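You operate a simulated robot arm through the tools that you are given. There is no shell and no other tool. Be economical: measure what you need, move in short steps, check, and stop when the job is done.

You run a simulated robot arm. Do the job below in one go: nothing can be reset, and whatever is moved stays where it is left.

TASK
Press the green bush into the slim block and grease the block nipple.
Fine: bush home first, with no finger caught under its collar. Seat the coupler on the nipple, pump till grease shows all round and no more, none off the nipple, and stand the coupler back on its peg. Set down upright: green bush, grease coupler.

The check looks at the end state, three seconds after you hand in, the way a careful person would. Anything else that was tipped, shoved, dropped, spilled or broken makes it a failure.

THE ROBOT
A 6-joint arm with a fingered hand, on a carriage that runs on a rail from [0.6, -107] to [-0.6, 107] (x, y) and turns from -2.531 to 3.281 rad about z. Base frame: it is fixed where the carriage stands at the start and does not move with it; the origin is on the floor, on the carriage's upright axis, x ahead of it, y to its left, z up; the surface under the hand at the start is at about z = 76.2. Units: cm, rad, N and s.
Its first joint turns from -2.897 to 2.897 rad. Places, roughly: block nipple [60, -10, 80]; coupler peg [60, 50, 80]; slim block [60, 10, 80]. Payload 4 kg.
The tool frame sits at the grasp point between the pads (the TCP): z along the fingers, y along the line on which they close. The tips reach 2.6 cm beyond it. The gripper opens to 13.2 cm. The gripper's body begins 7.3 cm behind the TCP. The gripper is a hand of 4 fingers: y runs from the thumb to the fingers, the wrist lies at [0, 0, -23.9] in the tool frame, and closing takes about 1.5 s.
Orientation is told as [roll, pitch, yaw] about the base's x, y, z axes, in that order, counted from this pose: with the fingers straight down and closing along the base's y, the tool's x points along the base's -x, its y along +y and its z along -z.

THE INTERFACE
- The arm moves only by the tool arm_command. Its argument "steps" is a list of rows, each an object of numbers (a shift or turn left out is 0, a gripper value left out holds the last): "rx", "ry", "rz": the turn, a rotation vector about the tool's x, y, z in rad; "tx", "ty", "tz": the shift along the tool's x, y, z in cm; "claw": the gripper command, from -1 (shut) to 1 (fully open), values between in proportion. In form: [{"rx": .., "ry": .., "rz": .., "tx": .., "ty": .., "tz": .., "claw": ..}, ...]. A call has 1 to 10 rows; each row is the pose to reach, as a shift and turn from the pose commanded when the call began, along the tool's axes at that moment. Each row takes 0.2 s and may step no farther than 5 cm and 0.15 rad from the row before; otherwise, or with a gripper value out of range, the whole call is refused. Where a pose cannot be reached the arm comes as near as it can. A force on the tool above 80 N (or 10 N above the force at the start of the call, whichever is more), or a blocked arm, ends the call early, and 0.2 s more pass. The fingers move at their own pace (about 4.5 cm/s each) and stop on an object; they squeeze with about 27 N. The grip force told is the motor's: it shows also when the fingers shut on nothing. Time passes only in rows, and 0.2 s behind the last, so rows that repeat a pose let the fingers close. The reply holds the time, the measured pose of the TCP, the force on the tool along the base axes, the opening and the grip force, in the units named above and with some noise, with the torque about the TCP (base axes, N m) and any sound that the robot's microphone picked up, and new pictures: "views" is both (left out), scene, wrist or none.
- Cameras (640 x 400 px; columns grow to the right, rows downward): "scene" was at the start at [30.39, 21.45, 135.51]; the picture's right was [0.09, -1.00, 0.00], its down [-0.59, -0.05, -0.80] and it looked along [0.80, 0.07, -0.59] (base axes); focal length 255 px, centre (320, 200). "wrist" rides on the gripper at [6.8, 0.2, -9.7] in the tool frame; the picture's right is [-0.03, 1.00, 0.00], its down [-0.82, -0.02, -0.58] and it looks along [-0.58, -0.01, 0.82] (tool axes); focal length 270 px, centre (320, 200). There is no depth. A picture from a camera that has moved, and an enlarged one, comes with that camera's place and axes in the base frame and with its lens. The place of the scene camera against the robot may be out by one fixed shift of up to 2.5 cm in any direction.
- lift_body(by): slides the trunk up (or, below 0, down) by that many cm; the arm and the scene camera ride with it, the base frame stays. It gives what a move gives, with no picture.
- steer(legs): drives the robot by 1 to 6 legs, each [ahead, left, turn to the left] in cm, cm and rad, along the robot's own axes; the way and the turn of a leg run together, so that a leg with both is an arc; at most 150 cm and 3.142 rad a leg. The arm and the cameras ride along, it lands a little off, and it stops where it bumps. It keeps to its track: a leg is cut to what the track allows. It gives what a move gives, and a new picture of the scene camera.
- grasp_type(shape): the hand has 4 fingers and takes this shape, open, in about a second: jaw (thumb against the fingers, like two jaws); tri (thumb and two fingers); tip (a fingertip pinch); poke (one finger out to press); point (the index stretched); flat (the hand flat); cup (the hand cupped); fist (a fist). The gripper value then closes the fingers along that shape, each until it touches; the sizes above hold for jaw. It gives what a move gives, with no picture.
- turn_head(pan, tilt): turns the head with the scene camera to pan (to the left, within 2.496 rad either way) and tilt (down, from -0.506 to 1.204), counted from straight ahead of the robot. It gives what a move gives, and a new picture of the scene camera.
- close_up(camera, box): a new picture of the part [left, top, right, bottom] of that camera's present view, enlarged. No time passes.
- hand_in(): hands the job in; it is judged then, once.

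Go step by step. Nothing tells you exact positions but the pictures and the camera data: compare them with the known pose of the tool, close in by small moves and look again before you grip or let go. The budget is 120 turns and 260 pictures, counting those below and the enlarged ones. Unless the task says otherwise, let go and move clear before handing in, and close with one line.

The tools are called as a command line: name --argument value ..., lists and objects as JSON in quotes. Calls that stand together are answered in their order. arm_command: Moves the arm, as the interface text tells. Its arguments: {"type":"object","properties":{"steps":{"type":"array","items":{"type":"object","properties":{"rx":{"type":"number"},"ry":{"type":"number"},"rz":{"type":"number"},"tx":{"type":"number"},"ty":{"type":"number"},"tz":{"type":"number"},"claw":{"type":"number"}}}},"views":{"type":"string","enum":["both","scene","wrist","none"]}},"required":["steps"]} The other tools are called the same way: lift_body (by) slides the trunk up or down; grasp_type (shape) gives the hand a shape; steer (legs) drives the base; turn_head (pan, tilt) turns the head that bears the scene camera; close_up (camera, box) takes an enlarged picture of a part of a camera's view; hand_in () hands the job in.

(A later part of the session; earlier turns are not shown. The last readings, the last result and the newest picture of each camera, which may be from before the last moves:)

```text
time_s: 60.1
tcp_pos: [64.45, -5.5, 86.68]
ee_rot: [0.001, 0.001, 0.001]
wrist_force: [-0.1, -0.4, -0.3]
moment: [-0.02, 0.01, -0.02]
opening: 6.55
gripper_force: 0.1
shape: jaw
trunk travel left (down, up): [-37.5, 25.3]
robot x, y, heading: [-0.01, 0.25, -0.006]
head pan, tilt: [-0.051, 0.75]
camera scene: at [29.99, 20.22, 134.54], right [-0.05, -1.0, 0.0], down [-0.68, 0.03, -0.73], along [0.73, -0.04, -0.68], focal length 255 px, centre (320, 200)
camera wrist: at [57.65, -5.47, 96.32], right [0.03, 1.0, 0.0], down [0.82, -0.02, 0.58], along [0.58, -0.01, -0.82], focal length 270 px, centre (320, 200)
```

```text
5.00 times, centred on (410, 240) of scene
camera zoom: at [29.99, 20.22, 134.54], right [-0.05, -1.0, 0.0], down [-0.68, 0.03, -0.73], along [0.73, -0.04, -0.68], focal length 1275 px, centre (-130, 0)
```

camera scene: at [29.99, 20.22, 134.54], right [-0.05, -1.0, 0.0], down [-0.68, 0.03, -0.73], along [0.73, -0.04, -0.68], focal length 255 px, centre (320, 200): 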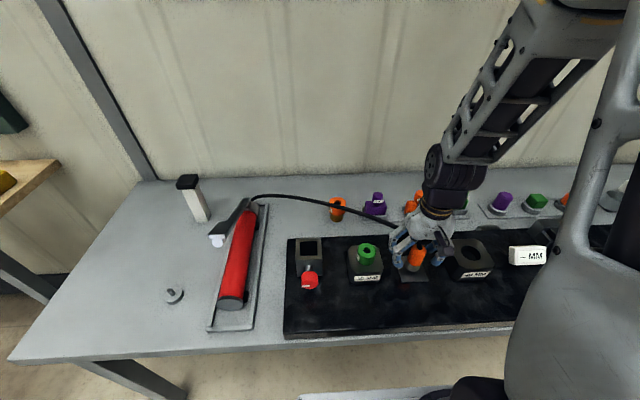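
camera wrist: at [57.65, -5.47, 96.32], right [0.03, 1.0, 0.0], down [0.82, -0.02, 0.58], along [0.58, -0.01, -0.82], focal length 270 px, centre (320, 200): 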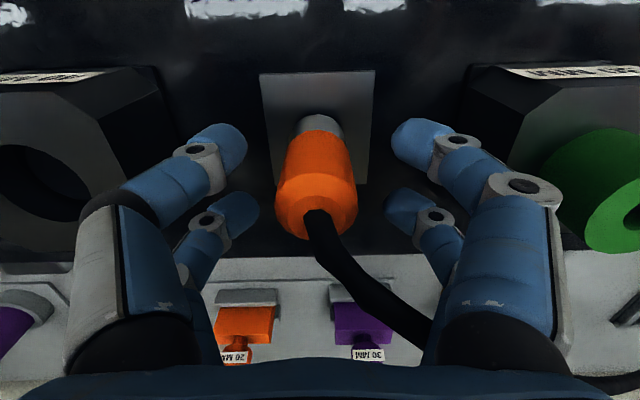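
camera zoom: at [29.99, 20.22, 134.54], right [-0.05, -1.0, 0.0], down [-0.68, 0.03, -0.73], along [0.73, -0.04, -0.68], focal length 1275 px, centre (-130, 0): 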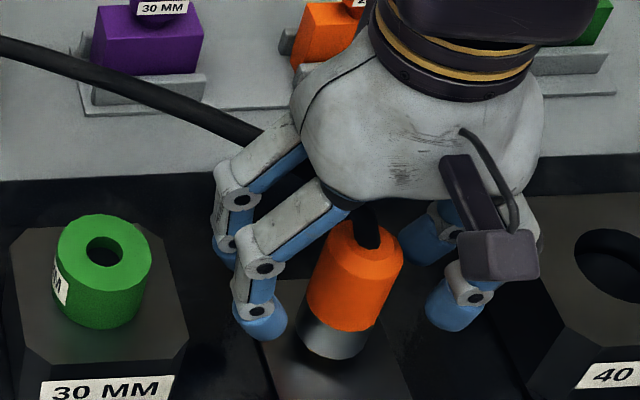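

The coupler stands on the nipple by itself. I'll rise straight up, slightly toward the robot to stay clear of the hose.

arm_command --steps '[{"tz": -1.5}, {"tz": -3, "tx": 0.3}, {"tz": -5, "tx": 0.6}, {"tz": -8, "tx": 0.8}, {"tz": -12, "tx": 0.8}, {"tz": -16, "tx": 0.8}, {"tz": -20, "tx": 0.8}, {"tz": -22, "tx": 0.8}]'

close_up --camera "scene" --box '[370, 210, 450, 290]'

close_up --camera "wrist" --box '[220, 0, 420, 150]'

```text
time_s: 61.9
tcp_pos: [63.81, -5.81, 108.6]
ee_rot: [0.001, 0.003, 0.001]
wrist_force: [-0.6, -0.1, -1.1]
moment: [0.0, 0.01, 0.01]
opening: 6.53
gripper_force: 0.0
shape: jaw
trunk travel left (down, up): [-37.5, 25.3]
robot x, y, heading: [-0.22, -0.17, 0.003]
head pan, tilt: [-0.051, 0.75]
camera scene: at [30.0, 20.22, 134.54], right [-0.05, -1.0, 0.0], down [-0.68, 0.03, -0.73], along [0.73, -0.04, -0.68], focal length 255 px, centre (320, 200)
camera wrist: at [57.01, -5.66, 118.36], right [0.03, 1.0, 0.0], down [0.82, -0.02, 0.58], along [0.58, -0.01, -0.82], focal length 270 px, centre (320, 200)
```

scene: 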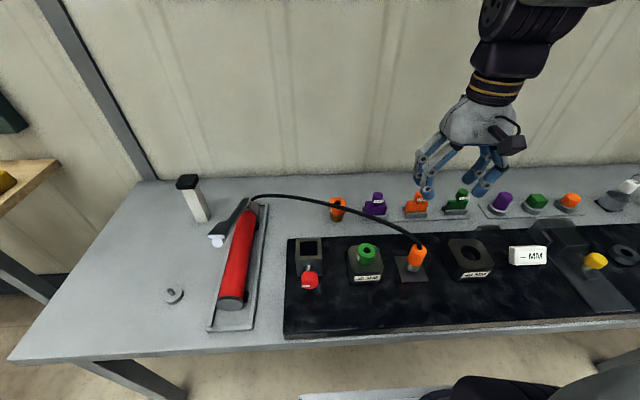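
wrist: 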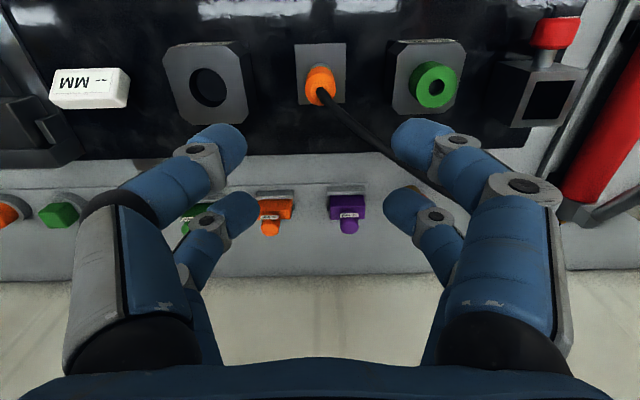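

```text
5.00 times, centred on (410, 250) of scene
camera zoom: at [30.0, 20.22, 134.54], right [-0.05, -1.0, 0.0], down [-0.68, 0.03, -0.73], along [0.73, -0.04, -0.68], focal length 1275 px, centre (-130, -50)
```

zoom: 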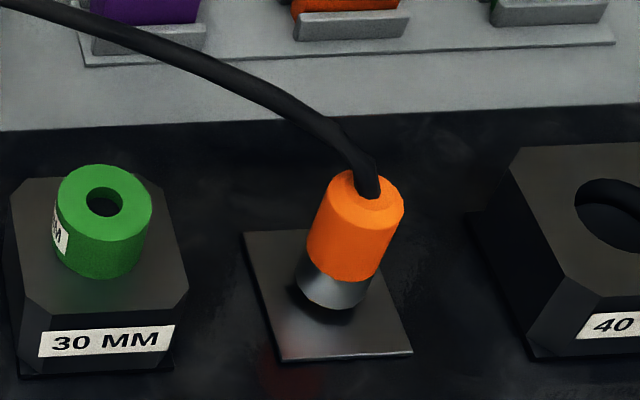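

```text
2.67 times, centred on (320, 75) of wrist
camera zoom: at [57.01, -5.66, 118.36], right [0.03, 1.0, 0.0], down [0.82, -0.02, 0.58], along [0.58, -0.01, -0.82], focal length 721 px, centre (320, 533)
```

zoom: 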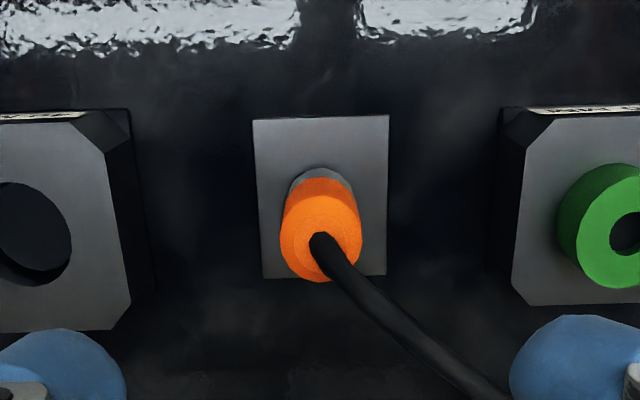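

The coupler sits upright and the hose is clear. Now to the gun lever: closing the fingers as a pusher and moving above the handle.

arm_command --steps '[{"ty": 4.8, "claw": -1}, {"ty": 9.6}, {"ty": 14.4}, {"ty": 19.2}, {"ty": 24}, {"ty": 28.8}, {"ty": 33.6}, {"ty": 38.4}, {"ty": 42, "tx": 0.5}, {"ty": 42, "tx": 0.5}]' --views "wrist"

close_up --camera "scene" --box '[180, 170, 300, 320]'

close_up --camera "wrist" --box '[200, 0, 440, 150]'

```text
time_s: 64.1
tcp_pos: [63.12, 36.44, 108.64]
ee_rot: [0.001, 0.0, 0.001]
wrist_force: [-0.6, 0.3, 0.4]
moment: [0.0, 0.0, -0.02]
opening: 0.0
gripper_force: 27.2
shape: jaw
trunk travel left (down, up): [-37.5, 25.3]
robot x, y, heading: [-0.02, -0.27, -0.004]
head pan, tilt: [-0.051, 0.75]
camera wrist: at [56.21, 36.56, 118.32], right [0.03, 1.0, 0.0], down [0.82, -0.02, 0.58], along [0.58, -0.01, -0.82], focal length 270 px, centre (320, 200)
```

wrist: 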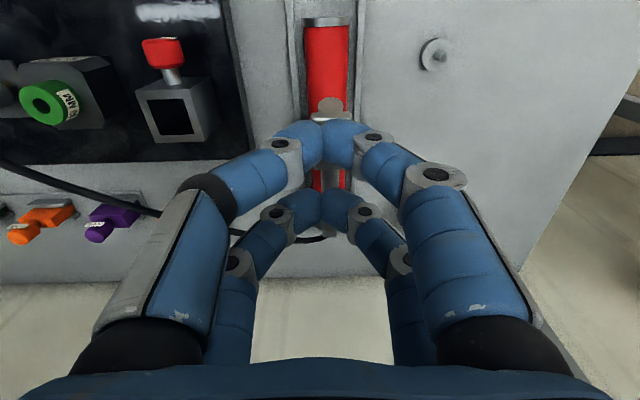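

```text
2.67 times, centred on (240, 245) of scene
camera zoom: at [29.99, 20.22, 134.55], right [-0.05, -1.0, 0.0], down [-0.68, 0.03, -0.73], along [0.73, -0.04, -0.68], focal length 680 px, centre (533, 80)
```

zoom: 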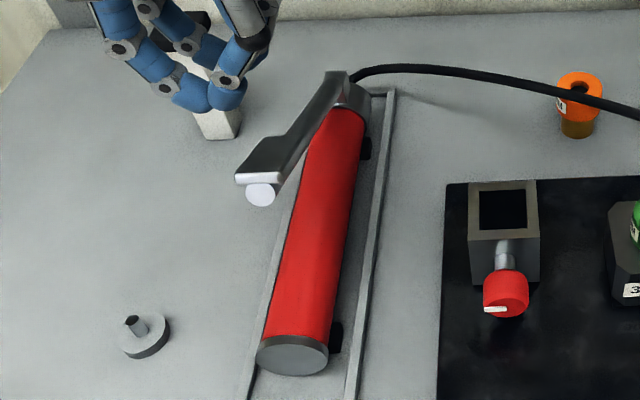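

```text
2.67 times, centred on (320, 75) of wrist
camera zoom: at [56.21, 36.56, 118.32], right [0.03, 1.0, 0.0], down [0.82, -0.02, 0.58], along [0.58, -0.01, -0.82], focal length 721 px, centre (320, 533)
```

zoom: 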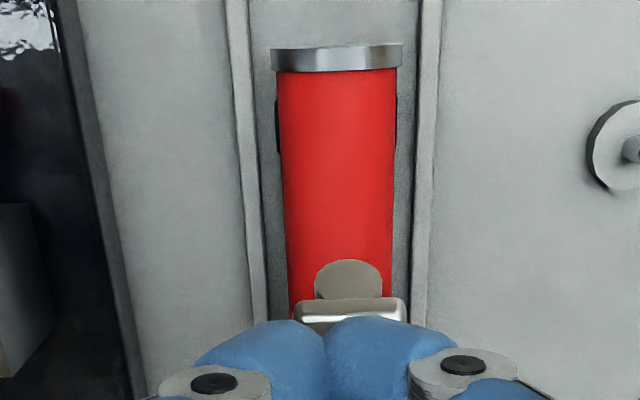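

The handle end is at (63.7, 37.4, 94.5), 3.6 cm wide. I'll move over it (TCP x≈67) and come down to just above it.

arm_command --steps '[{"tx": -3.5, "ty": 0.95, "tz": 2}, {"tx": -3.8, "ty": 0.95, "tz": 6}, {"tx": -3.8, "ty": 0.95, "tz": 9}, {"tx": -3.8, "ty": 0.95, "tz": 9}]'

close_up --camera "scene" --box '[180, 170, 300, 260]'

```text
time_s: 65.1
tcp_pos: [67.1, 37.34, 99.57]
ee_rot: [0.003, 0.0, 0.001]
wrist_force: [0.3, 0.4, -0.5]
moment: [0.05, 0.02, -0.02]
opening: 0.0
gripper_force: 27.1
shape: jaw
trunk travel left (down, up): [-37.5, 25.3]
robot x, y, heading: [-0.06, -0.53, -0.0]
head pan, tilt: [-0.051, 0.75]
camera scene: at [29.98, 20.22, 134.55], right [-0.05, -1.0, 0.0], down [-0.68, 0.03, -0.73], along [0.73, -0.04, -0.68], focal length 255 px, centre (320, 200)
camera wrist: at [60.33, 37.49, 109.29], right [0.03, 1.0, 0.0], down [0.82, -0.02, 0.58], along [0.58, -0.01, -0.82], focal length 270 px, centre (320, 200)
```

scene: 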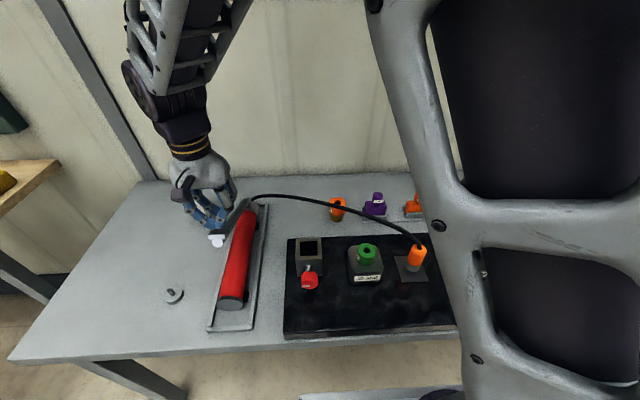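
wrist: 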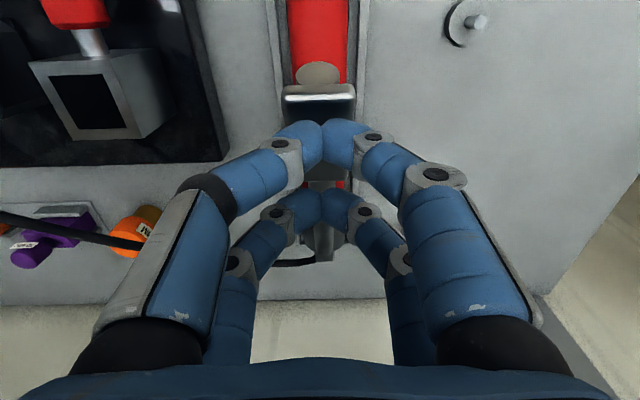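

```text
4.44 times, centred on (240, 215) of scene
camera zoom: at [29.98, 20.22, 134.55], right [-0.05, -1.0, 0.0], down [-0.68, 0.03, -0.73], along [0.73, -0.04, -0.68], focal length 1133 px, centre (676, 133)
```

zoom: 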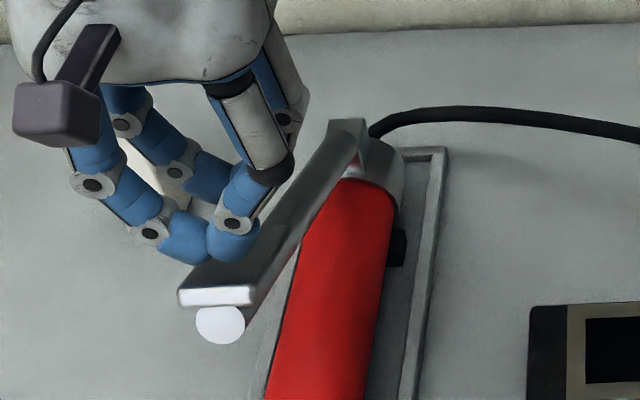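

Fingertips are right over the handle pad, and the coupler remains visible. Press down gently first.

arm_command --steps '[{"tz": 1}, {"tz": 2}, {"tz": 3}, {"tz": 4}]' --views "none"

close_up --camera "scene" --box '[180, 170, 300, 260]'

close_up --camera "scene" --box '[385, 235, 441, 285]'

```text
time_s: 66.1
tcp_pos: [66.96, 37.4, 95.6]
ee_rot: [0.0, 0.001, -0.001]
wrist_force: [-0.2, 0.8, 3.0]
moment: [-0.02, 0.05, 0.03]
opening: 0.0
gripper_force: 26.9
shape: jaw
trunk travel left (down, up): [-37.5, 25.3]
robot x, y, heading: [0.01, -0.18, -0.004]
head pan, tilt: [-0.051, 0.75]
```

```text
4.44 times, centred on (240, 215) of scene
camera zoom: at [29.98, 20.21, 134.55], right [-0.05, -1.0, 0.0], down [-0.68, 0.03, -0.73], along [0.73, -0.04, -0.68], focal length 1133 px, centre (676, 133)
```

zoom: 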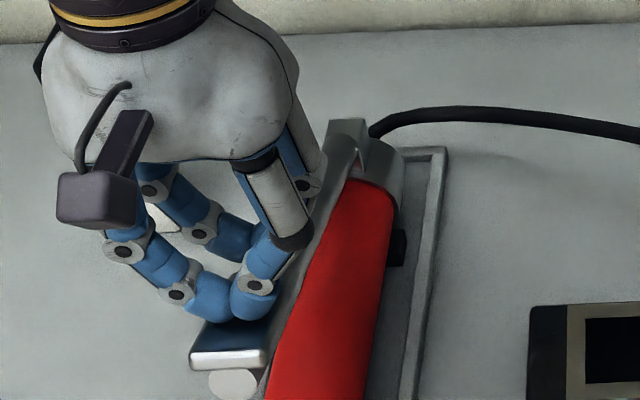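

```text
8.00 times, centred on (413, 260) of scene
camera zoom: at [29.98, 20.21, 134.55], right [-0.05, -1.0, 0.0], down [-0.68, 0.03, -0.73], along [0.73, -0.04, -0.68], focal length 2040 px, centre (-424, -280)
```

zoom: 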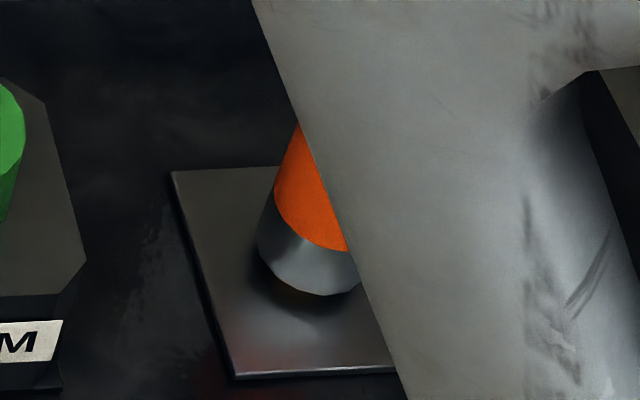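

The lever yields at 3 N. Continue the stroke down.

arm_command --steps '[{"tz": 0.8}, {"tz": 1.6}, {"tz": 2.4}, {"tz": 3.0}]' --views "none"

close_up --camera "scene" --box '[180, 170, 300, 260]'

close_up --camera "scene" --box '[385, 235, 441, 285]'

```text
time_s: 67.1
tcp_pos: [66.87, 37.44, 92.69]
ee_rot: [0.001, 0.001, 0.001]
wrist_force: [0.4, 0.9, 4.3]
moment: [-0.01, 0.12, 0.02]
opening: 0.0
gripper_force: 26.8
shape: jaw
trunk travel left (down, up): [-37.5, 25.3]
robot x, y, heading: [-0.1, -0.14, 0.001]
head pan, tilt: [-0.051, 0.75]
```

```text
4.44 times, centred on (240, 215) of scene
camera zoom: at [29.97, 20.21, 134.55], right [-0.05, -1.0, 0.0], down [-0.68, 0.03, -0.73], along [0.73, -0.04, -0.68], focal length 1133 px, centre (676, 133)
```

zoom: 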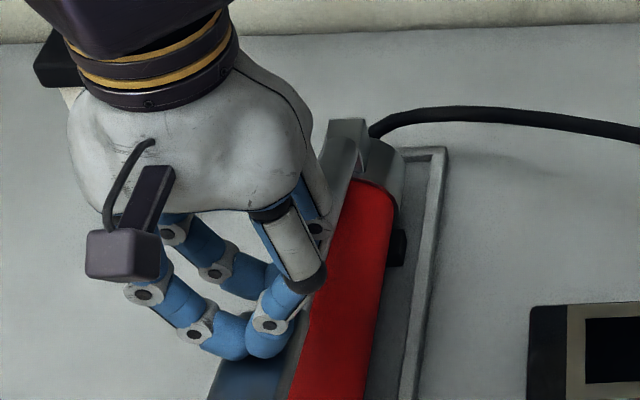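

```text
8.00 times, centred on (413, 260) of scene
camera zoom: at [29.97, 20.21, 134.55], right [-0.05, -1.0, 0.0], down [-0.68, 0.03, -0.73], along [0.73, -0.04, -0.68], focal length 2040 px, centre (-424, -280)
```

zoom: 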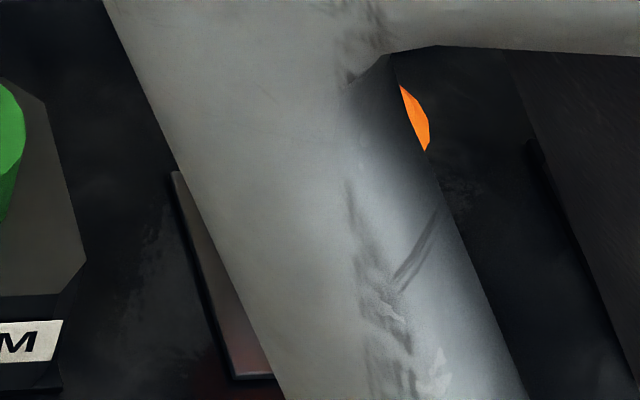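

Still yielding at 4 N. Continue to the end stop carefully.

arm_command --steps '[{"tz": 0.6}, {"tz": 1.2}, {"tz": 1.8}]' --views "none"

close_up --camera "scene" --box '[180, 170, 300, 260]'

```text
time_s: 67.9
tcp_pos: [66.95, 37.37, 90.94]
ee_rot: [0.002, 0.0, 0.0]
wrist_force: [-0.7, -0.5, 4.8]
moment: [-0.01, 0.14, 0.05]
opening: 0.0
gripper_force: 27.3
shape: jaw
trunk travel left (down, up): [-37.5, 25.3]
robot x, y, heading: [0.02, 0.14, 0.001]
head pan, tilt: [-0.051, 0.75]
```

```text
4.44 times, centred on (240, 215) of scene
camera zoom: at [29.97, 20.2, 134.55], right [-0.05, -1.0, 0.0], down [-0.68, 0.03, -0.73], along [0.73, -0.04, -0.68], focal length 1133 px, centre (676, 133)
```

zoom: 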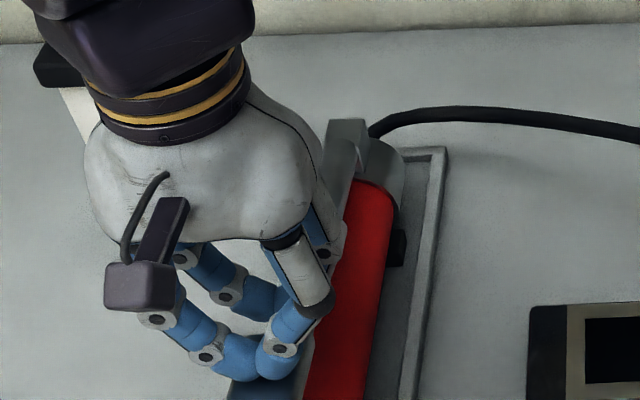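

Still 5 N; a bit more to reach the stop.

arm_command --steps '[{"tz": 0.5}, {"tz": 1.0}, {"tz": 1.5}]' --views "none"

close_up --camera "wrist" --box '[200, 0, 440, 200]'

```text
time_s: 68.7
tcp_pos: [67.39, 37.48, 90.37]
ee_rot: [0.011, -0.01, -0.001]
wrist_force: [-5.7, -6.6, 44.4]
moment: [-0.25, 1.25, 0.15]
opening: 0.0
gripper_force: 27.4
shape: jaw
trunk travel left (down, up): [-37.5, 25.3]
robot x, y, heading: [0.3, 0.58, -0.0]
head pan, tilt: [-0.051, 0.75]
stopped in row 3: the force on the tool passed its limit at 87 N (the readings are from after the stop); the commanded pose is now the measured one
```

```text
2.00 times, centred on (320, 100) of wrist
camera zoom: at [60.35, 37.52, 100.08], right [0.03, 1.0, 0.01], down [0.81, -0.03, 0.59], along [0.59, -0.01, -0.81], focal length 541 px, centre (320, 400)
```

zoom: 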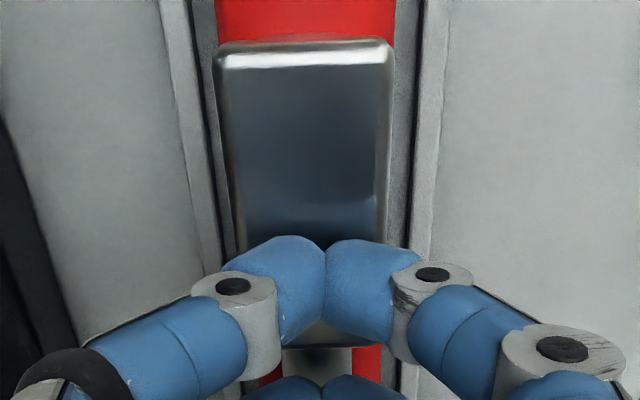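

End stop reached: one full stroke. I'll raise off the lever and check both the lever's return and the coupler.

arm_command --steps '[{"tz": -1, "rx": 0.011, "ry": 0.01}, {"tz": -3, "rx": 0.011, "ry": 0.01}, {"tz": -6, "rx": 0.011, "ry": 0.01, "tx": 0.3}, {"tz": -9.3, "rx": 0.011, "ry": 0.01, "tx": 0.4}, {"tz": -9.3, "rx": 0.011, "ry": 0.01, "tx": 0.4}]' --views "scene"

close_up --camera "scene" --box '[390, 240, 438, 276]'

close_up --camera "scene" --box '[180, 170, 300, 260]'

```text
time_s: 69.9
tcp_pos: [66.93, 37.37, 99.33]
ee_rot: [-0.004, 0.005, 0.0]
wrist_force: [0.4, -0.2, 0.5]
moment: [-0.02, 0.01, 0.0]
opening: 0.0
gripper_force: 27.1
shape: jaw
trunk travel left (down, up): [-37.5, 25.3]
robot x, y, heading: [-0.24, -0.18, 0.003]
head pan, tilt: [-0.051, 0.75]
camera scene: at [30.0, 20.2, 134.54], right [-0.05, -1.0, 0.0], down [-0.68, 0.03, -0.73], along [0.73, -0.04, -0.68], focal length 255 px, centre (320, 200)
```

scene: 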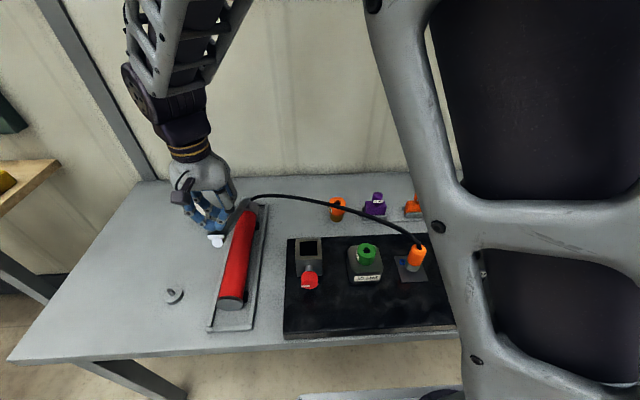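

```text
11.11 times, centred on (414, 258) of scene
camera zoom: at [30.0, 20.2, 134.54], right [-0.05, -1.0, 0.0], down [-0.68, 0.03, -0.73], along [0.73, -0.04, -0.68], focal length 2833 px, centre (-724, -444)
```

zoom: 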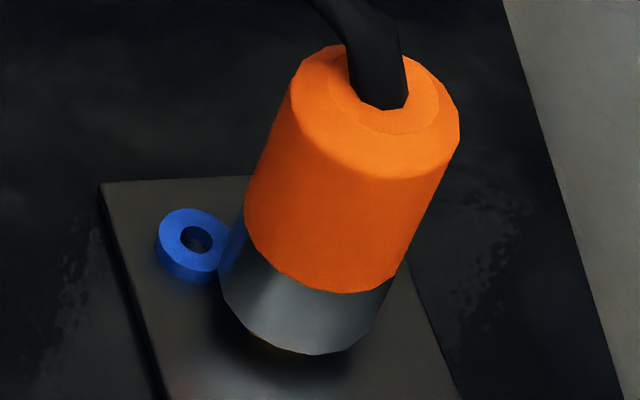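

```text
4.44 times, centred on (240, 215) of scene
camera zoom: at [30.0, 20.2, 134.54], right [-0.05, -1.0, 0.0], down [-0.68, 0.03, -0.73], along [0.73, -0.04, -0.68], focal length 1133 px, centre (676, 133)
```

zoom: 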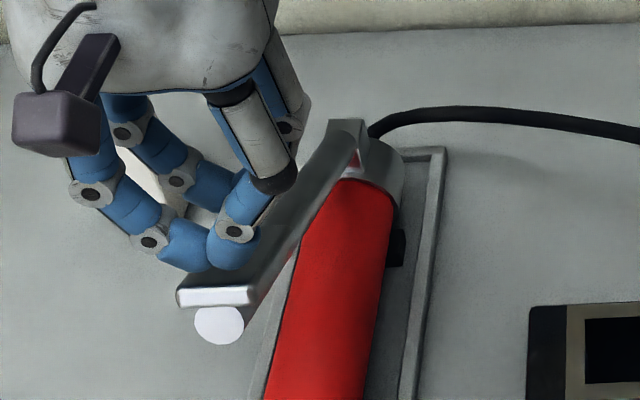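

The lever returned, but something blue has appeared on the plate beside the coupler. I'll look at it closely before pumping more.

close_up --camera "scene" --box '[395, 252, 419, 272]'

turn_head --pan -0.35 --tilt 0.75

```text
16.00 times, centred on (407, 262) of scene
camera zoom: at [30.0, 20.2, 134.54], right [-0.05, -1.0, 0.0], down [-0.68, 0.03, -0.73], along [0.73, -0.04, -0.68], focal length 4079 px, centre (-1072, -792)
```

zoom: 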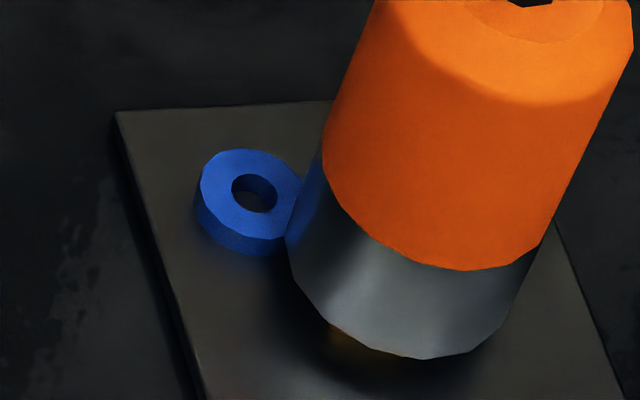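

```text
time_s: 70.7
tcp_pos: [66.81, 37.25, 99.39]
ee_rot: [-0.003, 0.004, 0.001]
wrist_force: [-0.4, -0.1, -0.4]
moment: [-0.03, 0.01, -0.04]
opening: 0.01
gripper_force: 27.5
shape: jaw
trunk travel left (down, up): [-37.5, 25.3]
robot x, y, heading: [0.25, -0.25, 0.003]
head pan, tilt: [-0.351, 0.75]
camera scene: at [29.5, 17.77, 134.54], right [-0.34, -0.94, 0.0], down [-0.64, 0.23, -0.73], along [0.69, -0.25, -0.68], focal length 255 px, centre (320, 200)
```

scene: 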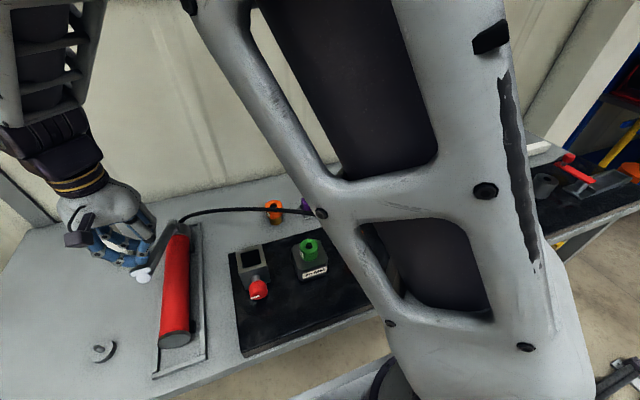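

I'll take the hand up and over to view it from above with the wrist camera.

arm_command --steps '[{"tz": -4}, {"tz": -6, "ty": -4}, {"tz": -6, "ty": -8.8}, {"tz": -6, "ty": -13.6}, {"tz": -6, "ty": -18.4}, {"tz": -6, "ty": -23.2}, {"tz": -6, "ty": -28}, {"tz": -6, "ty": -32.8}, {"tz": -6, "ty": -37.6}, {"tz": -6, "ty": -42}]' --views "wrist"

close_up --camera "wrist" --box '[280, 30, 380, 110]'

turn_head --pan -0.05 --tilt 0.75

```text
time_s: 72.9
tcp_pos: [66.87, -4.54, 105.55]
ee_rot: [-0.003, 0.003, -0.001]
wrist_force: [0.2, -0.7, -0.6]
moment: [0.02, 0.02, 0.0]
opening: 0.01
gripper_force: 26.7
shape: jaw
trunk travel left (down, up): [-37.5, 25.3]
robot x, y, heading: [0.06, -0.26, 0.002]
head pan, tilt: [-0.351, 0.75]
camera wrist: at [60.02, -4.33, 115.38], right [0.02, 1.0, 0.0], down [0.82, -0.02, 0.57], along [0.57, -0.02, -0.82], focal length 270 px, centre (320, 200)
```

wrist: 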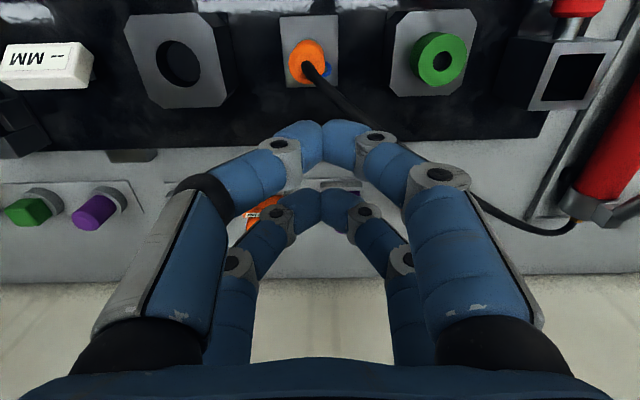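

```text
5.00 times, centred on (330, 70) of wrist
camera zoom: at [60.02, -4.33, 115.38], right [0.02, 1.0, 0.0], down [0.82, -0.02, 0.57], along [0.57, -0.02, -0.82], focal length 1351 px, centre (270, 850)
```

zoom: 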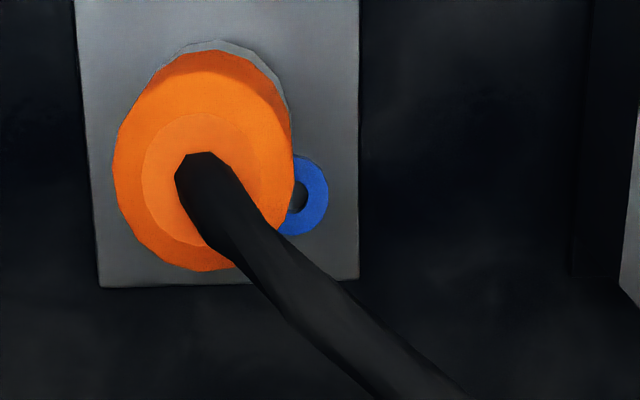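

```text
time_s: 73.7
tcp_pos: [66.8, -4.48, 105.63]
ee_rot: [-0.002, 0.004, 0.001]
wrist_force: [-0.5, -0.8, 0.4]
moment: [0.03, 0.0, 0.0]
opening: 0.0
gripper_force: 27.1
shape: jaw
trunk travel left (down, up): [-37.5, 25.3]
robot x, y, heading: [0.06, -0.04, -0.006]
head pan, tilt: [-0.051, 0.75]
camera scene: at [30.0, 20.19, 134.54], right [-0.05, -1.0, 0.0], down [-0.68, 0.04, -0.73], along [0.73, -0.04, -0.68], focal length 255 px, centre (320, 200)
```

scene: 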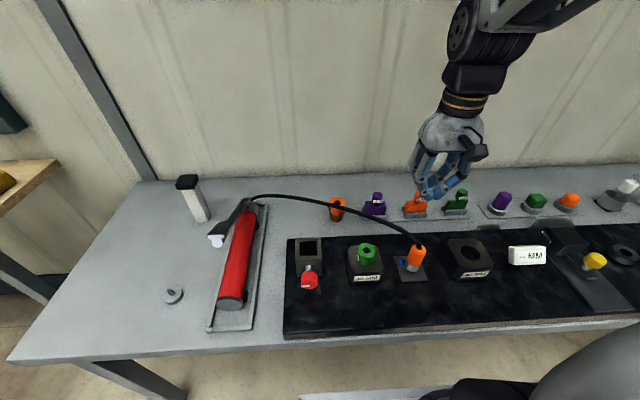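

The blue ring looks like a grease bead at the coupler's rim on the +x/+y side only, so the grease doesn't show all round yet. I'll go back for a second stroke and compare.

arm_command --steps '[{"ty": 4.8}, {"ty": 9.6}, {"ty": 14.4}, {"ty": 19.2}, {"ty": 24}, {"ty": 28.8}, {"ty": 33.6}, {"ty": 38.4}, {"ty": 41.8}, {"ty": 41.8, "tz": 4}]' --views "none"

arm_command --steps '[{"tz": 2}, {"tz": 4}, {"tz": 6}, {"tz": 8}, {"tz": 10}, {"tz": 10.8}, {"tz": 10.8}]' --views "none"

close_up --camera "scene" --box '[180, 170, 440, 290]'

```text
time_s: 75.9
tcp_pos: [66.8, 37.44, 101.24]
ee_rot: [-0.004, 0.003, 0.0]
wrist_force: [0.2, 0.5, 0.1]
moment: [0.02, -0.02, -0.02]
opening: 0.01
gripper_force: 26.9
shape: jaw
trunk travel left (down, up): [-37.5, 25.3]
robot x, y, heading: [-0.12, 0.08, -0.003]
head pan, tilt: [-0.051, 0.75]
```

```text
time_s: 77.5
tcp_pos: [66.6, 37.35, 90.51]
ee_rot: [-0.002, 0.001, 0.0]
wrist_force: [-2.7, 0.4, 25.5]
moment: [0.08, 0.64, 0.01]
opening: 0.02
gripper_force: 27.3
shape: jaw
trunk travel left (down, up): [-37.5, 25.3]
robot x, y, heading: [-0.21, -0.22, 0.004]
head pan, tilt: [-0.051, 0.75]
```

```text
2.46 times, centred on (310, 230) of scene
camera zoom: at [29.92, 20.16, 134.58], right [-0.05, -1.0, 0.0], down [-0.68, 0.04, -0.73], along [0.73, -0.04, -0.68], focal length 628 px, centre (345, 126)
```

zoom: 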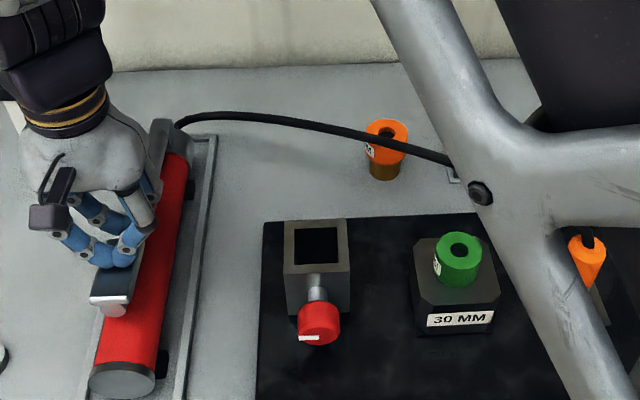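

Second full stroke done (25 N at the stop). Raising to let the lever return and view the coupler.

arm_command --steps '[{"tz": -3}, {"tz": -6}, {"tz": -9}, {"tz": -9.5}]' --views "none"

close_up --camera "scene" --box '[385, 240, 433, 280]'

```text
time_s: 78.5
tcp_pos: [66.85, 37.19, 100.04]
ee_rot: [-0.004, 0.005, 0.001]
wrist_force: [-0.2, 0.5, 0.5]
moment: [0.01, 0.01, -0.02]
opening: 0.02
gripper_force: 26.8
shape: jaw
trunk travel left (down, up): [-37.5, 25.3]
robot x, y, heading: [-0.03, -0.22, -0.001]
head pan, tilt: [-0.051, 0.75]
```

```text
10.00 times, centred on (409, 260) of scene
camera zoom: at [30.0, 20.2, 134.54], right [-0.05, -1.0, 0.0], down [-0.68, 0.03, -0.73], along [0.73, -0.04, -0.68], focal length 2550 px, centre (-570, -400)
```

zoom: 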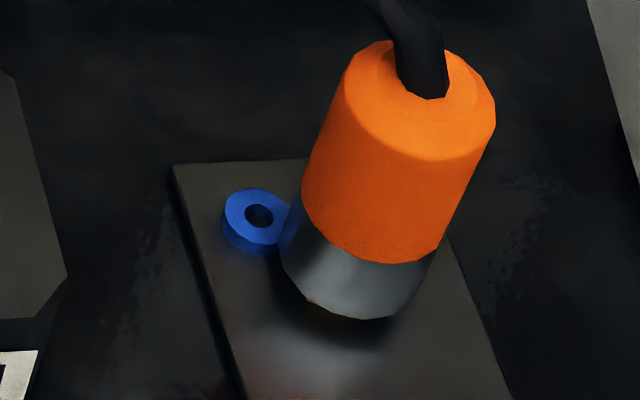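

No second bead is visible from this side, and the ring hasn't grown. I'll view from directly above to see behind the coupler.

arm_command --steps '[{"tz": -4, "tx": -0.5}, {"tz": -6, "ty": -4, "tx": -1}, {"tz": -6, "ty": -8.8, "tx": -1.5}, {"tz": -6, "ty": -13.5, "tx": -2}, {"tz": -6, "ty": -18.2, "tx": -2.2}, {"tz": -6, "ty": -23, "tx": -2.4}, {"tz": -6, "ty": -27.8, "tx": -2.6}, {"tz": -6, "ty": -32.6, "tx": -2.8}, {"tz": -6, "ty": -37.4, "tx": -3}, {"tz": -6, "ty": -42, "tx": -3}]' --views "wrist"

close_up --camera "wrist" --box '[270, 0, 370, 80]'

close_up --camera "scene" --box '[330, 220, 450, 295]'

```text
time_s: 80.7
tcp_pos: [69.95, -4.69, 106.1]
ee_rot: [-0.004, 0.005, -0.001]
wrist_force: [0.4, 0.3, 0.3]
moment: [-0.01, 0.0, -0.01]
opening: 0.02
gripper_force: 26.4
shape: jaw
trunk travel left (down, up): [-37.5, 25.3]
robot x, y, heading: [-0.0, 0.06, -0.003]
head pan, tilt: [-0.051, 0.75]
camera wrist: at [63.2, -4.48, 115.98], right [0.02, 1.0, 0.0], down [0.82, -0.02, 0.57], along [0.57, -0.02, -0.82], focal length 270 px, centre (320, 200)
```

wrist: 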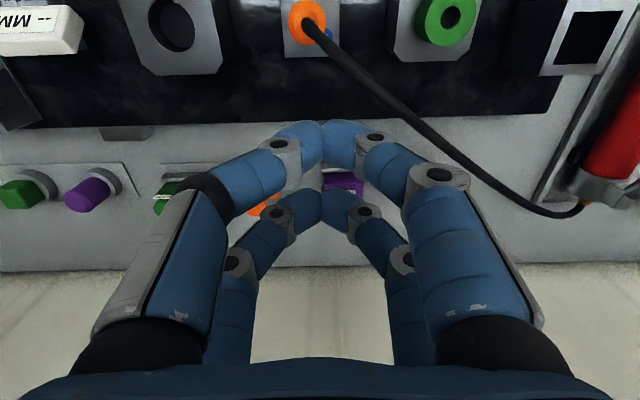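

```text
5.00 times, centred on (320, 40) of wrist
camera zoom: at [63.2, -4.48, 115.98], right [0.02, 1.0, 0.0], down [0.82, -0.02, 0.57], along [0.57, -0.02, -0.82], focal length 1351 px, centre (320, 1000)
```

zoom: 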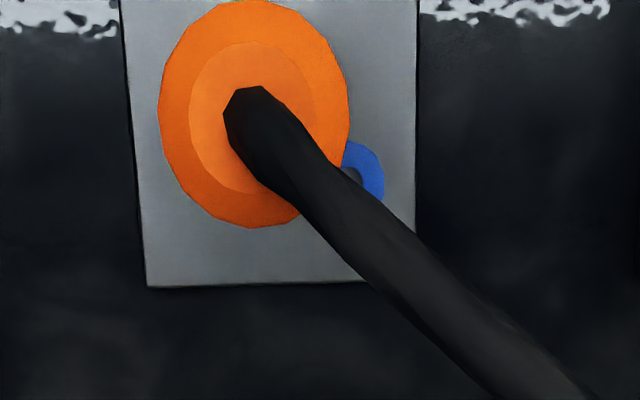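

```text
5.33 times, centred on (390, 258) of scene
camera zoom: at [29.99, 20.22, 134.54], right [-0.05, -1.0, 0.0], down [-0.68, 0.03, -0.73], along [0.73, -0.04, -0.68], focal length 1360 px, centre (-53, -107)
```

zoom: 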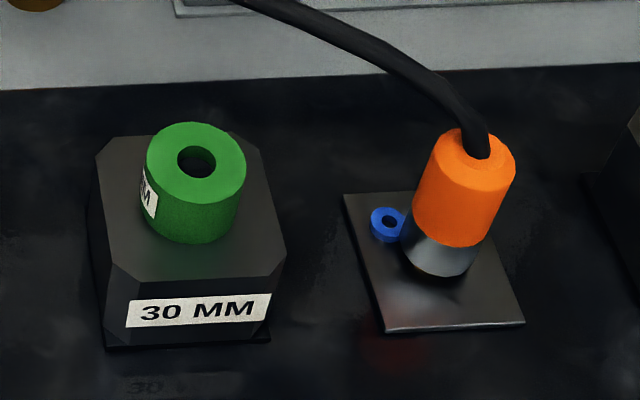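

Only one ring is visible. I'll zoom tightly at the rim and the gap beneath it to look for grease at the nipple itself.

close_up --camera "scene" --box '[396, 256, 424, 274]'

arm_command --steps '[{"tz": -4}, {"tz": -8}, {"tz": -12}, {"tz": -16}, {"tz": -20}]' --views "none"

```text
16.00 times, centred on (410, 265) of scene
camera zoom: at [29.99, 20.22, 134.54], right [-0.05, -1.0, 0.0], down [-0.68, 0.03, -0.73], along [0.73, -0.04, -0.68], focal length 4079 px, centre (-1120, -840)
```

zoom: 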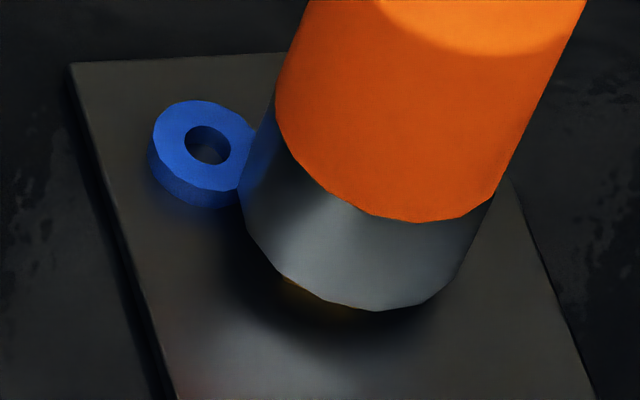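

```text
time_s: 81.9
tcp_pos: [69.81, -4.54, 126.19]
ee_rot: [-0.004, 0.006, 0.0]
wrist_force: [0.2, -0.4, 0.5]
moment: [0.0, 0.02, -0.03]
opening: 0.01
gripper_force: 27.1
shape: jaw
trunk travel left (down, up): [-37.5, 25.3]
robot x, y, heading: [-0.52, -0.06, 0.001]
head pan, tilt: [-0.051, 0.75]
```

The hand is high enough now; I'll lower the trunk for a flatter view under the rim.

lift_body --by -24

turn_head --pan -0.4 --tilt 0.6

```text
time_s: 84.4
tcp_pos: [69.88, -4.56, 102.17]
ee_rot: [-0.004, 0.003, 0.001]
wrist_force: [0.2, -1.0, 1.2]
moment: [0.01, -0.01, -0.02]
opening: 0.0
gripper_force: 27.0
shape: jaw
trunk travel left (down, up): [-13.5, 49.3]
robot x, y, heading: [-0.32, -0.0, -0.001]
head pan, tilt: [-0.051, 0.75]
```

```text
time_s: 85.2
tcp_pos: [69.85, -4.65, 102.26]
ee_rot: [-0.004, 0.004, 0.001]
wrist_force: [-0.6, 0.8, 0.7]
moment: [0.0, -0.04, -0.02]
opening: 0.01
gripper_force: 27.1
shape: jaw
trunk travel left (down, up): [-13.5, 49.3]
robot x, y, heading: [-0.0, 0.11, -0.002]
head pan, tilt: [-0.4, 0.6]
camera scene: at [31.96, 17.18, 111.85], right [-0.39, -0.92, 0.0], down [-0.52, 0.22, -0.82], along [0.76, -0.32, -0.57], focal length 255 px, centre (320, 200)
```

scene: 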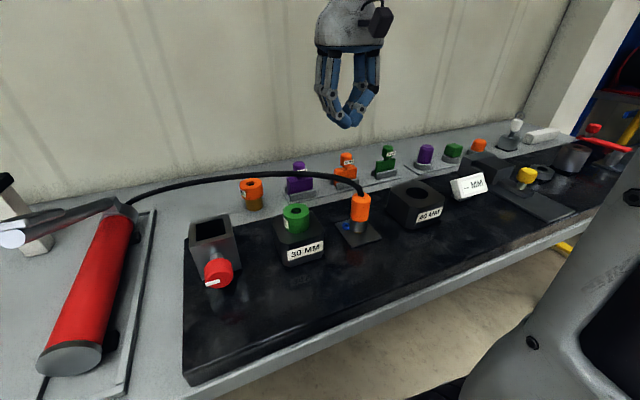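

close_up --camera "scene" --box '[336, 212, 384, 248]'

close_up --camera "scene" --box '[265, 185, 385, 265]'

```text
11.11 times, centred on (360, 230) of scene
camera zoom: at [31.96, 17.18, 111.85], right [-0.39, -0.92, 0.0], down [-0.52, 0.22, -0.82], along [0.76, -0.32, -0.57], focal length 2833 px, centre (-124, -133)
```

zoom: 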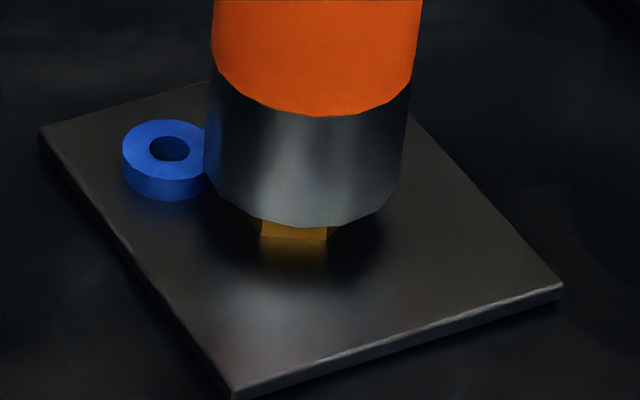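

```text
5.00 times, centred on (325, 225) of scene
camera zoom: at [31.96, 17.18, 111.85], right [-0.39, -0.92, 0.0], down [-0.52, 0.22, -0.82], along [0.76, -0.32, -0.57], focal length 1275 px, centre (295, 75)
```

zoom: 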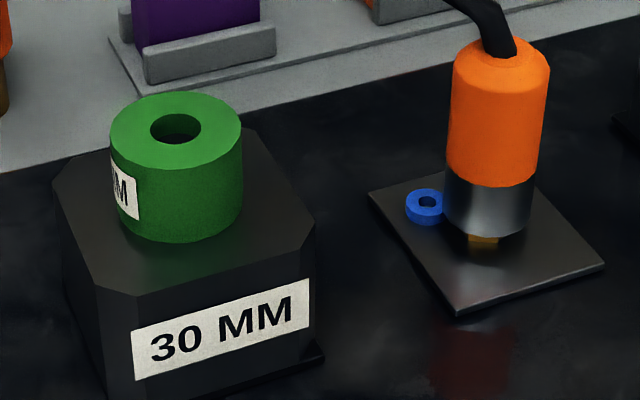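

The coupler is upright on the hex, and the bush sits flush. A second bead could be hidden behind the coupler on the -y/+x side, so I'll slide the robot along its rail to look from the other side.

steer --legs '[[0, -45, 0]]'

turn_head --pan 0.5 --tilt 0.6

```text
time_s: 87.9
tcp_pos: [70.17, -49.32, 102.17]
ee_rot: [-0.003, 0.004, -0.001]
wrist_force: [-0.3, -0.2, 0.7]
moment: [-0.07, 0.04, -0.02]
opening: 0.0
gripper_force: 27.0
shape: jaw
trunk travel left (down, up): [-13.5, 49.3]
robot x, y, heading: [0.06, -44.68, -0.004]
head pan, tilt: [-0.4, 0.6]
camera scene: at [32.25, -27.47, 111.85], right [-0.39, -0.92, 0.0], down [-0.52, 0.22, -0.83], along [0.76, -0.32, -0.56], focal length 255 px, centre (320, 200)
```

scene: 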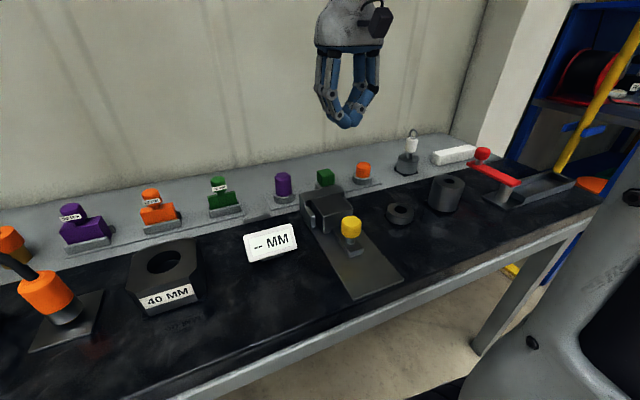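

```text
time_s: 89.1
tcp_pos: [70.11, -49.35, 102.19]
ee_rot: [-0.005, 0.003, -0.002]
wrist_force: [-0.7, -0.2, -0.3]
moment: [-0.04, -0.02, 0.03]
opening: 0.01
gripper_force: 26.8
shape: jaw
trunk travel left (down, up): [-13.5, 49.3]
robot x, y, heading: [0.19, -44.95, 0.001]
head pan, tilt: [0.499, 0.6]
camera scene: at [31.89, -19.81, 111.85], right [0.48, -0.88, 0.0], down [-0.5, -0.27, -0.83], along [0.73, 0.39, -0.56], focal length 255 px, centre (320, 200)
```

scene: 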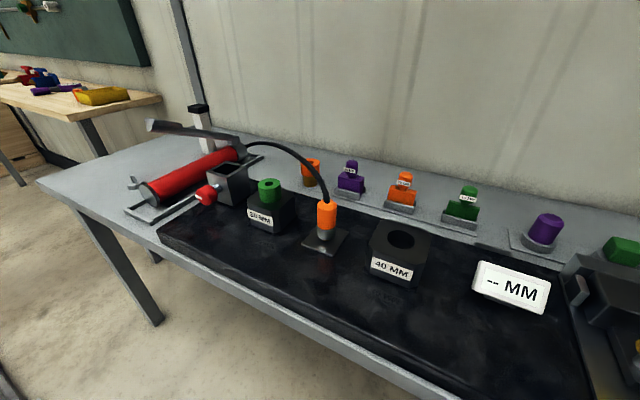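

close_up --camera "scene" --box '[298, 220, 354, 262]'

close_up --camera "scene" --box '[110, 100, 350, 250]'

```text
9.52 times, centred on (326, 241) of scene
camera zoom: at [31.89, -19.81, 111.85], right [0.48, -0.88, 0.0], down [-0.5, -0.27, -0.83], along [0.73, 0.39, -0.56], focal length 2428 px, centre (263, -190)
```

zoom: 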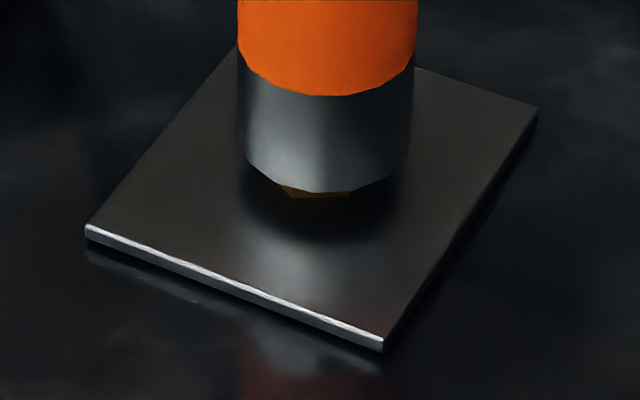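

```text
2.67 times, centred on (230, 175) of scene
camera zoom: at [31.89, -19.81, 111.85], right [0.48, -0.88, 0.0], down [-0.5, -0.27, -0.83], along [0.73, 0.39, -0.56], focal length 680 px, centre (560, 267)
```

zoom: 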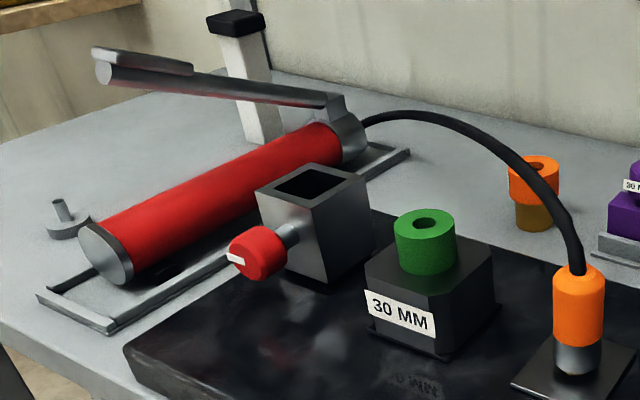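

From here no other bead shows: just one, on the +x/+y side. Grease is showing on one side only, so more pumping is called for. I'll park the robot at y≈-20 so the camera keeps a clear view while the arm reaches the lever.

steer --legs '[[0, 25, 0]]'

arm_command --steps '[{"tz": -4, "ty": 2, "rx": -0.004, "ry": -0.004}, {"tz": -5, "ty": 6.6, "rx": -0.004, "ry": -0.004}, {"tz": -5, "ty": 11.4, "rx": -0.004, "ry": -0.004}, {"tz": -5, "ty": 16.2, "rx": -0.004, "ry": -0.004}, {"tz": -5, "ty": 21, "rx": -0.004, "ry": -0.004}, {"tz": -5, "ty": 25.8, "rx": -0.004, "ry": -0.004}, {"tz": -5, "ty": 30.6, "rx": -0.004, "ry": -0.004}, {"tz": -5, "ty": 35.4, "rx": -0.004, "ry": -0.004}, {"tz": -5, "ty": 40, "rx": -0.004, "ry": -0.004}, {"tz": -5, "ty": 40, "rx": -0.004, "ry": -0.004}]' --views "none"

turn_head --pan 0.35 --tilt 0.6

```text
time_s: 90.9
tcp_pos: [69.98, -24.9, 102.22]
ee_rot: [-0.003, 0.004, -0.006]
wrist_force: [0.0, -0.4, -0.3]
moment: [0.03, -0.02, 0.01]
opening: 0.01
gripper_force: 26.4
shape: jaw
trunk travel left (down, up): [-13.5, 49.3]
robot x, y, heading: [0.03, -20.03, -0.01]
head pan, tilt: [0.499, 0.6]
camera scene: at [31.85, 4.76, 111.85], right [0.47, -0.88, 0.0], down [-0.5, -0.27, -0.83], along [0.73, 0.39, -0.56], focal length 255 px, centre (320, 200)
```

scene: 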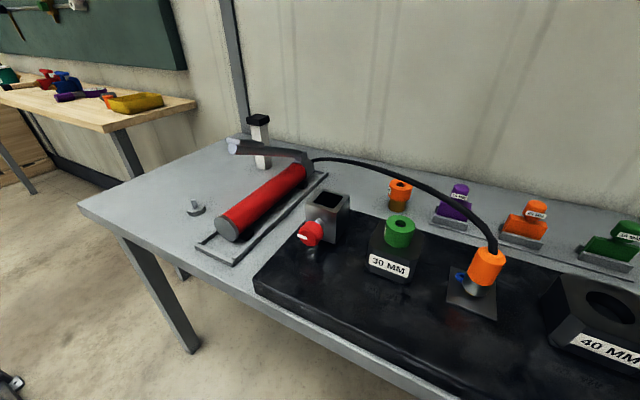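

```text
time_s: 93.1
tcp_pos: [70.48, 14.85, 107.09]
ee_rot: [-0.001, 0.0, -0.007]
wrist_force: [-0.2, 0.8, -0.1]
moment: [0.0, 0.0, -0.03]
opening: 0.0
gripper_force: 27.2
shape: jaw
trunk travel left (down, up): [-13.5, 49.3]
robot x, y, heading: [0.35, -19.73, -0.005]
head pan, tilt: [0.499, 0.6]
```

```text
time_s: 93.8
tcp_pos: [70.42, 14.91, 106.95]
ee_rot: [0.0, 0.0, -0.008]
wrist_force: [0.3, 0.1, 0.4]
moment: [-0.01, -0.01, 0.02]
opening: 0.0
gripper_force: 27.3
shape: jaw
trunk travel left (down, up): [-13.5, 49.3]
robot x, y, heading: [0.14, -19.85, -0.004]
head pan, tilt: [0.351, 0.6]
camera scene: at [32.38, 3.57, 111.85], right [0.34, -0.94, 0.0], down [-0.53, -0.19, -0.83], along [0.78, 0.28, -0.56], focal length 255 px, centre (320, 200)
```

scene: 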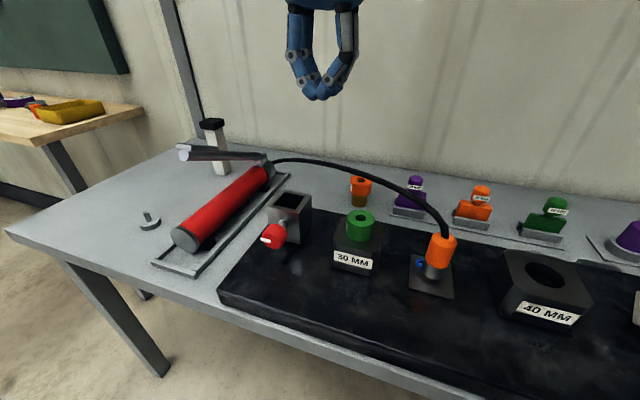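

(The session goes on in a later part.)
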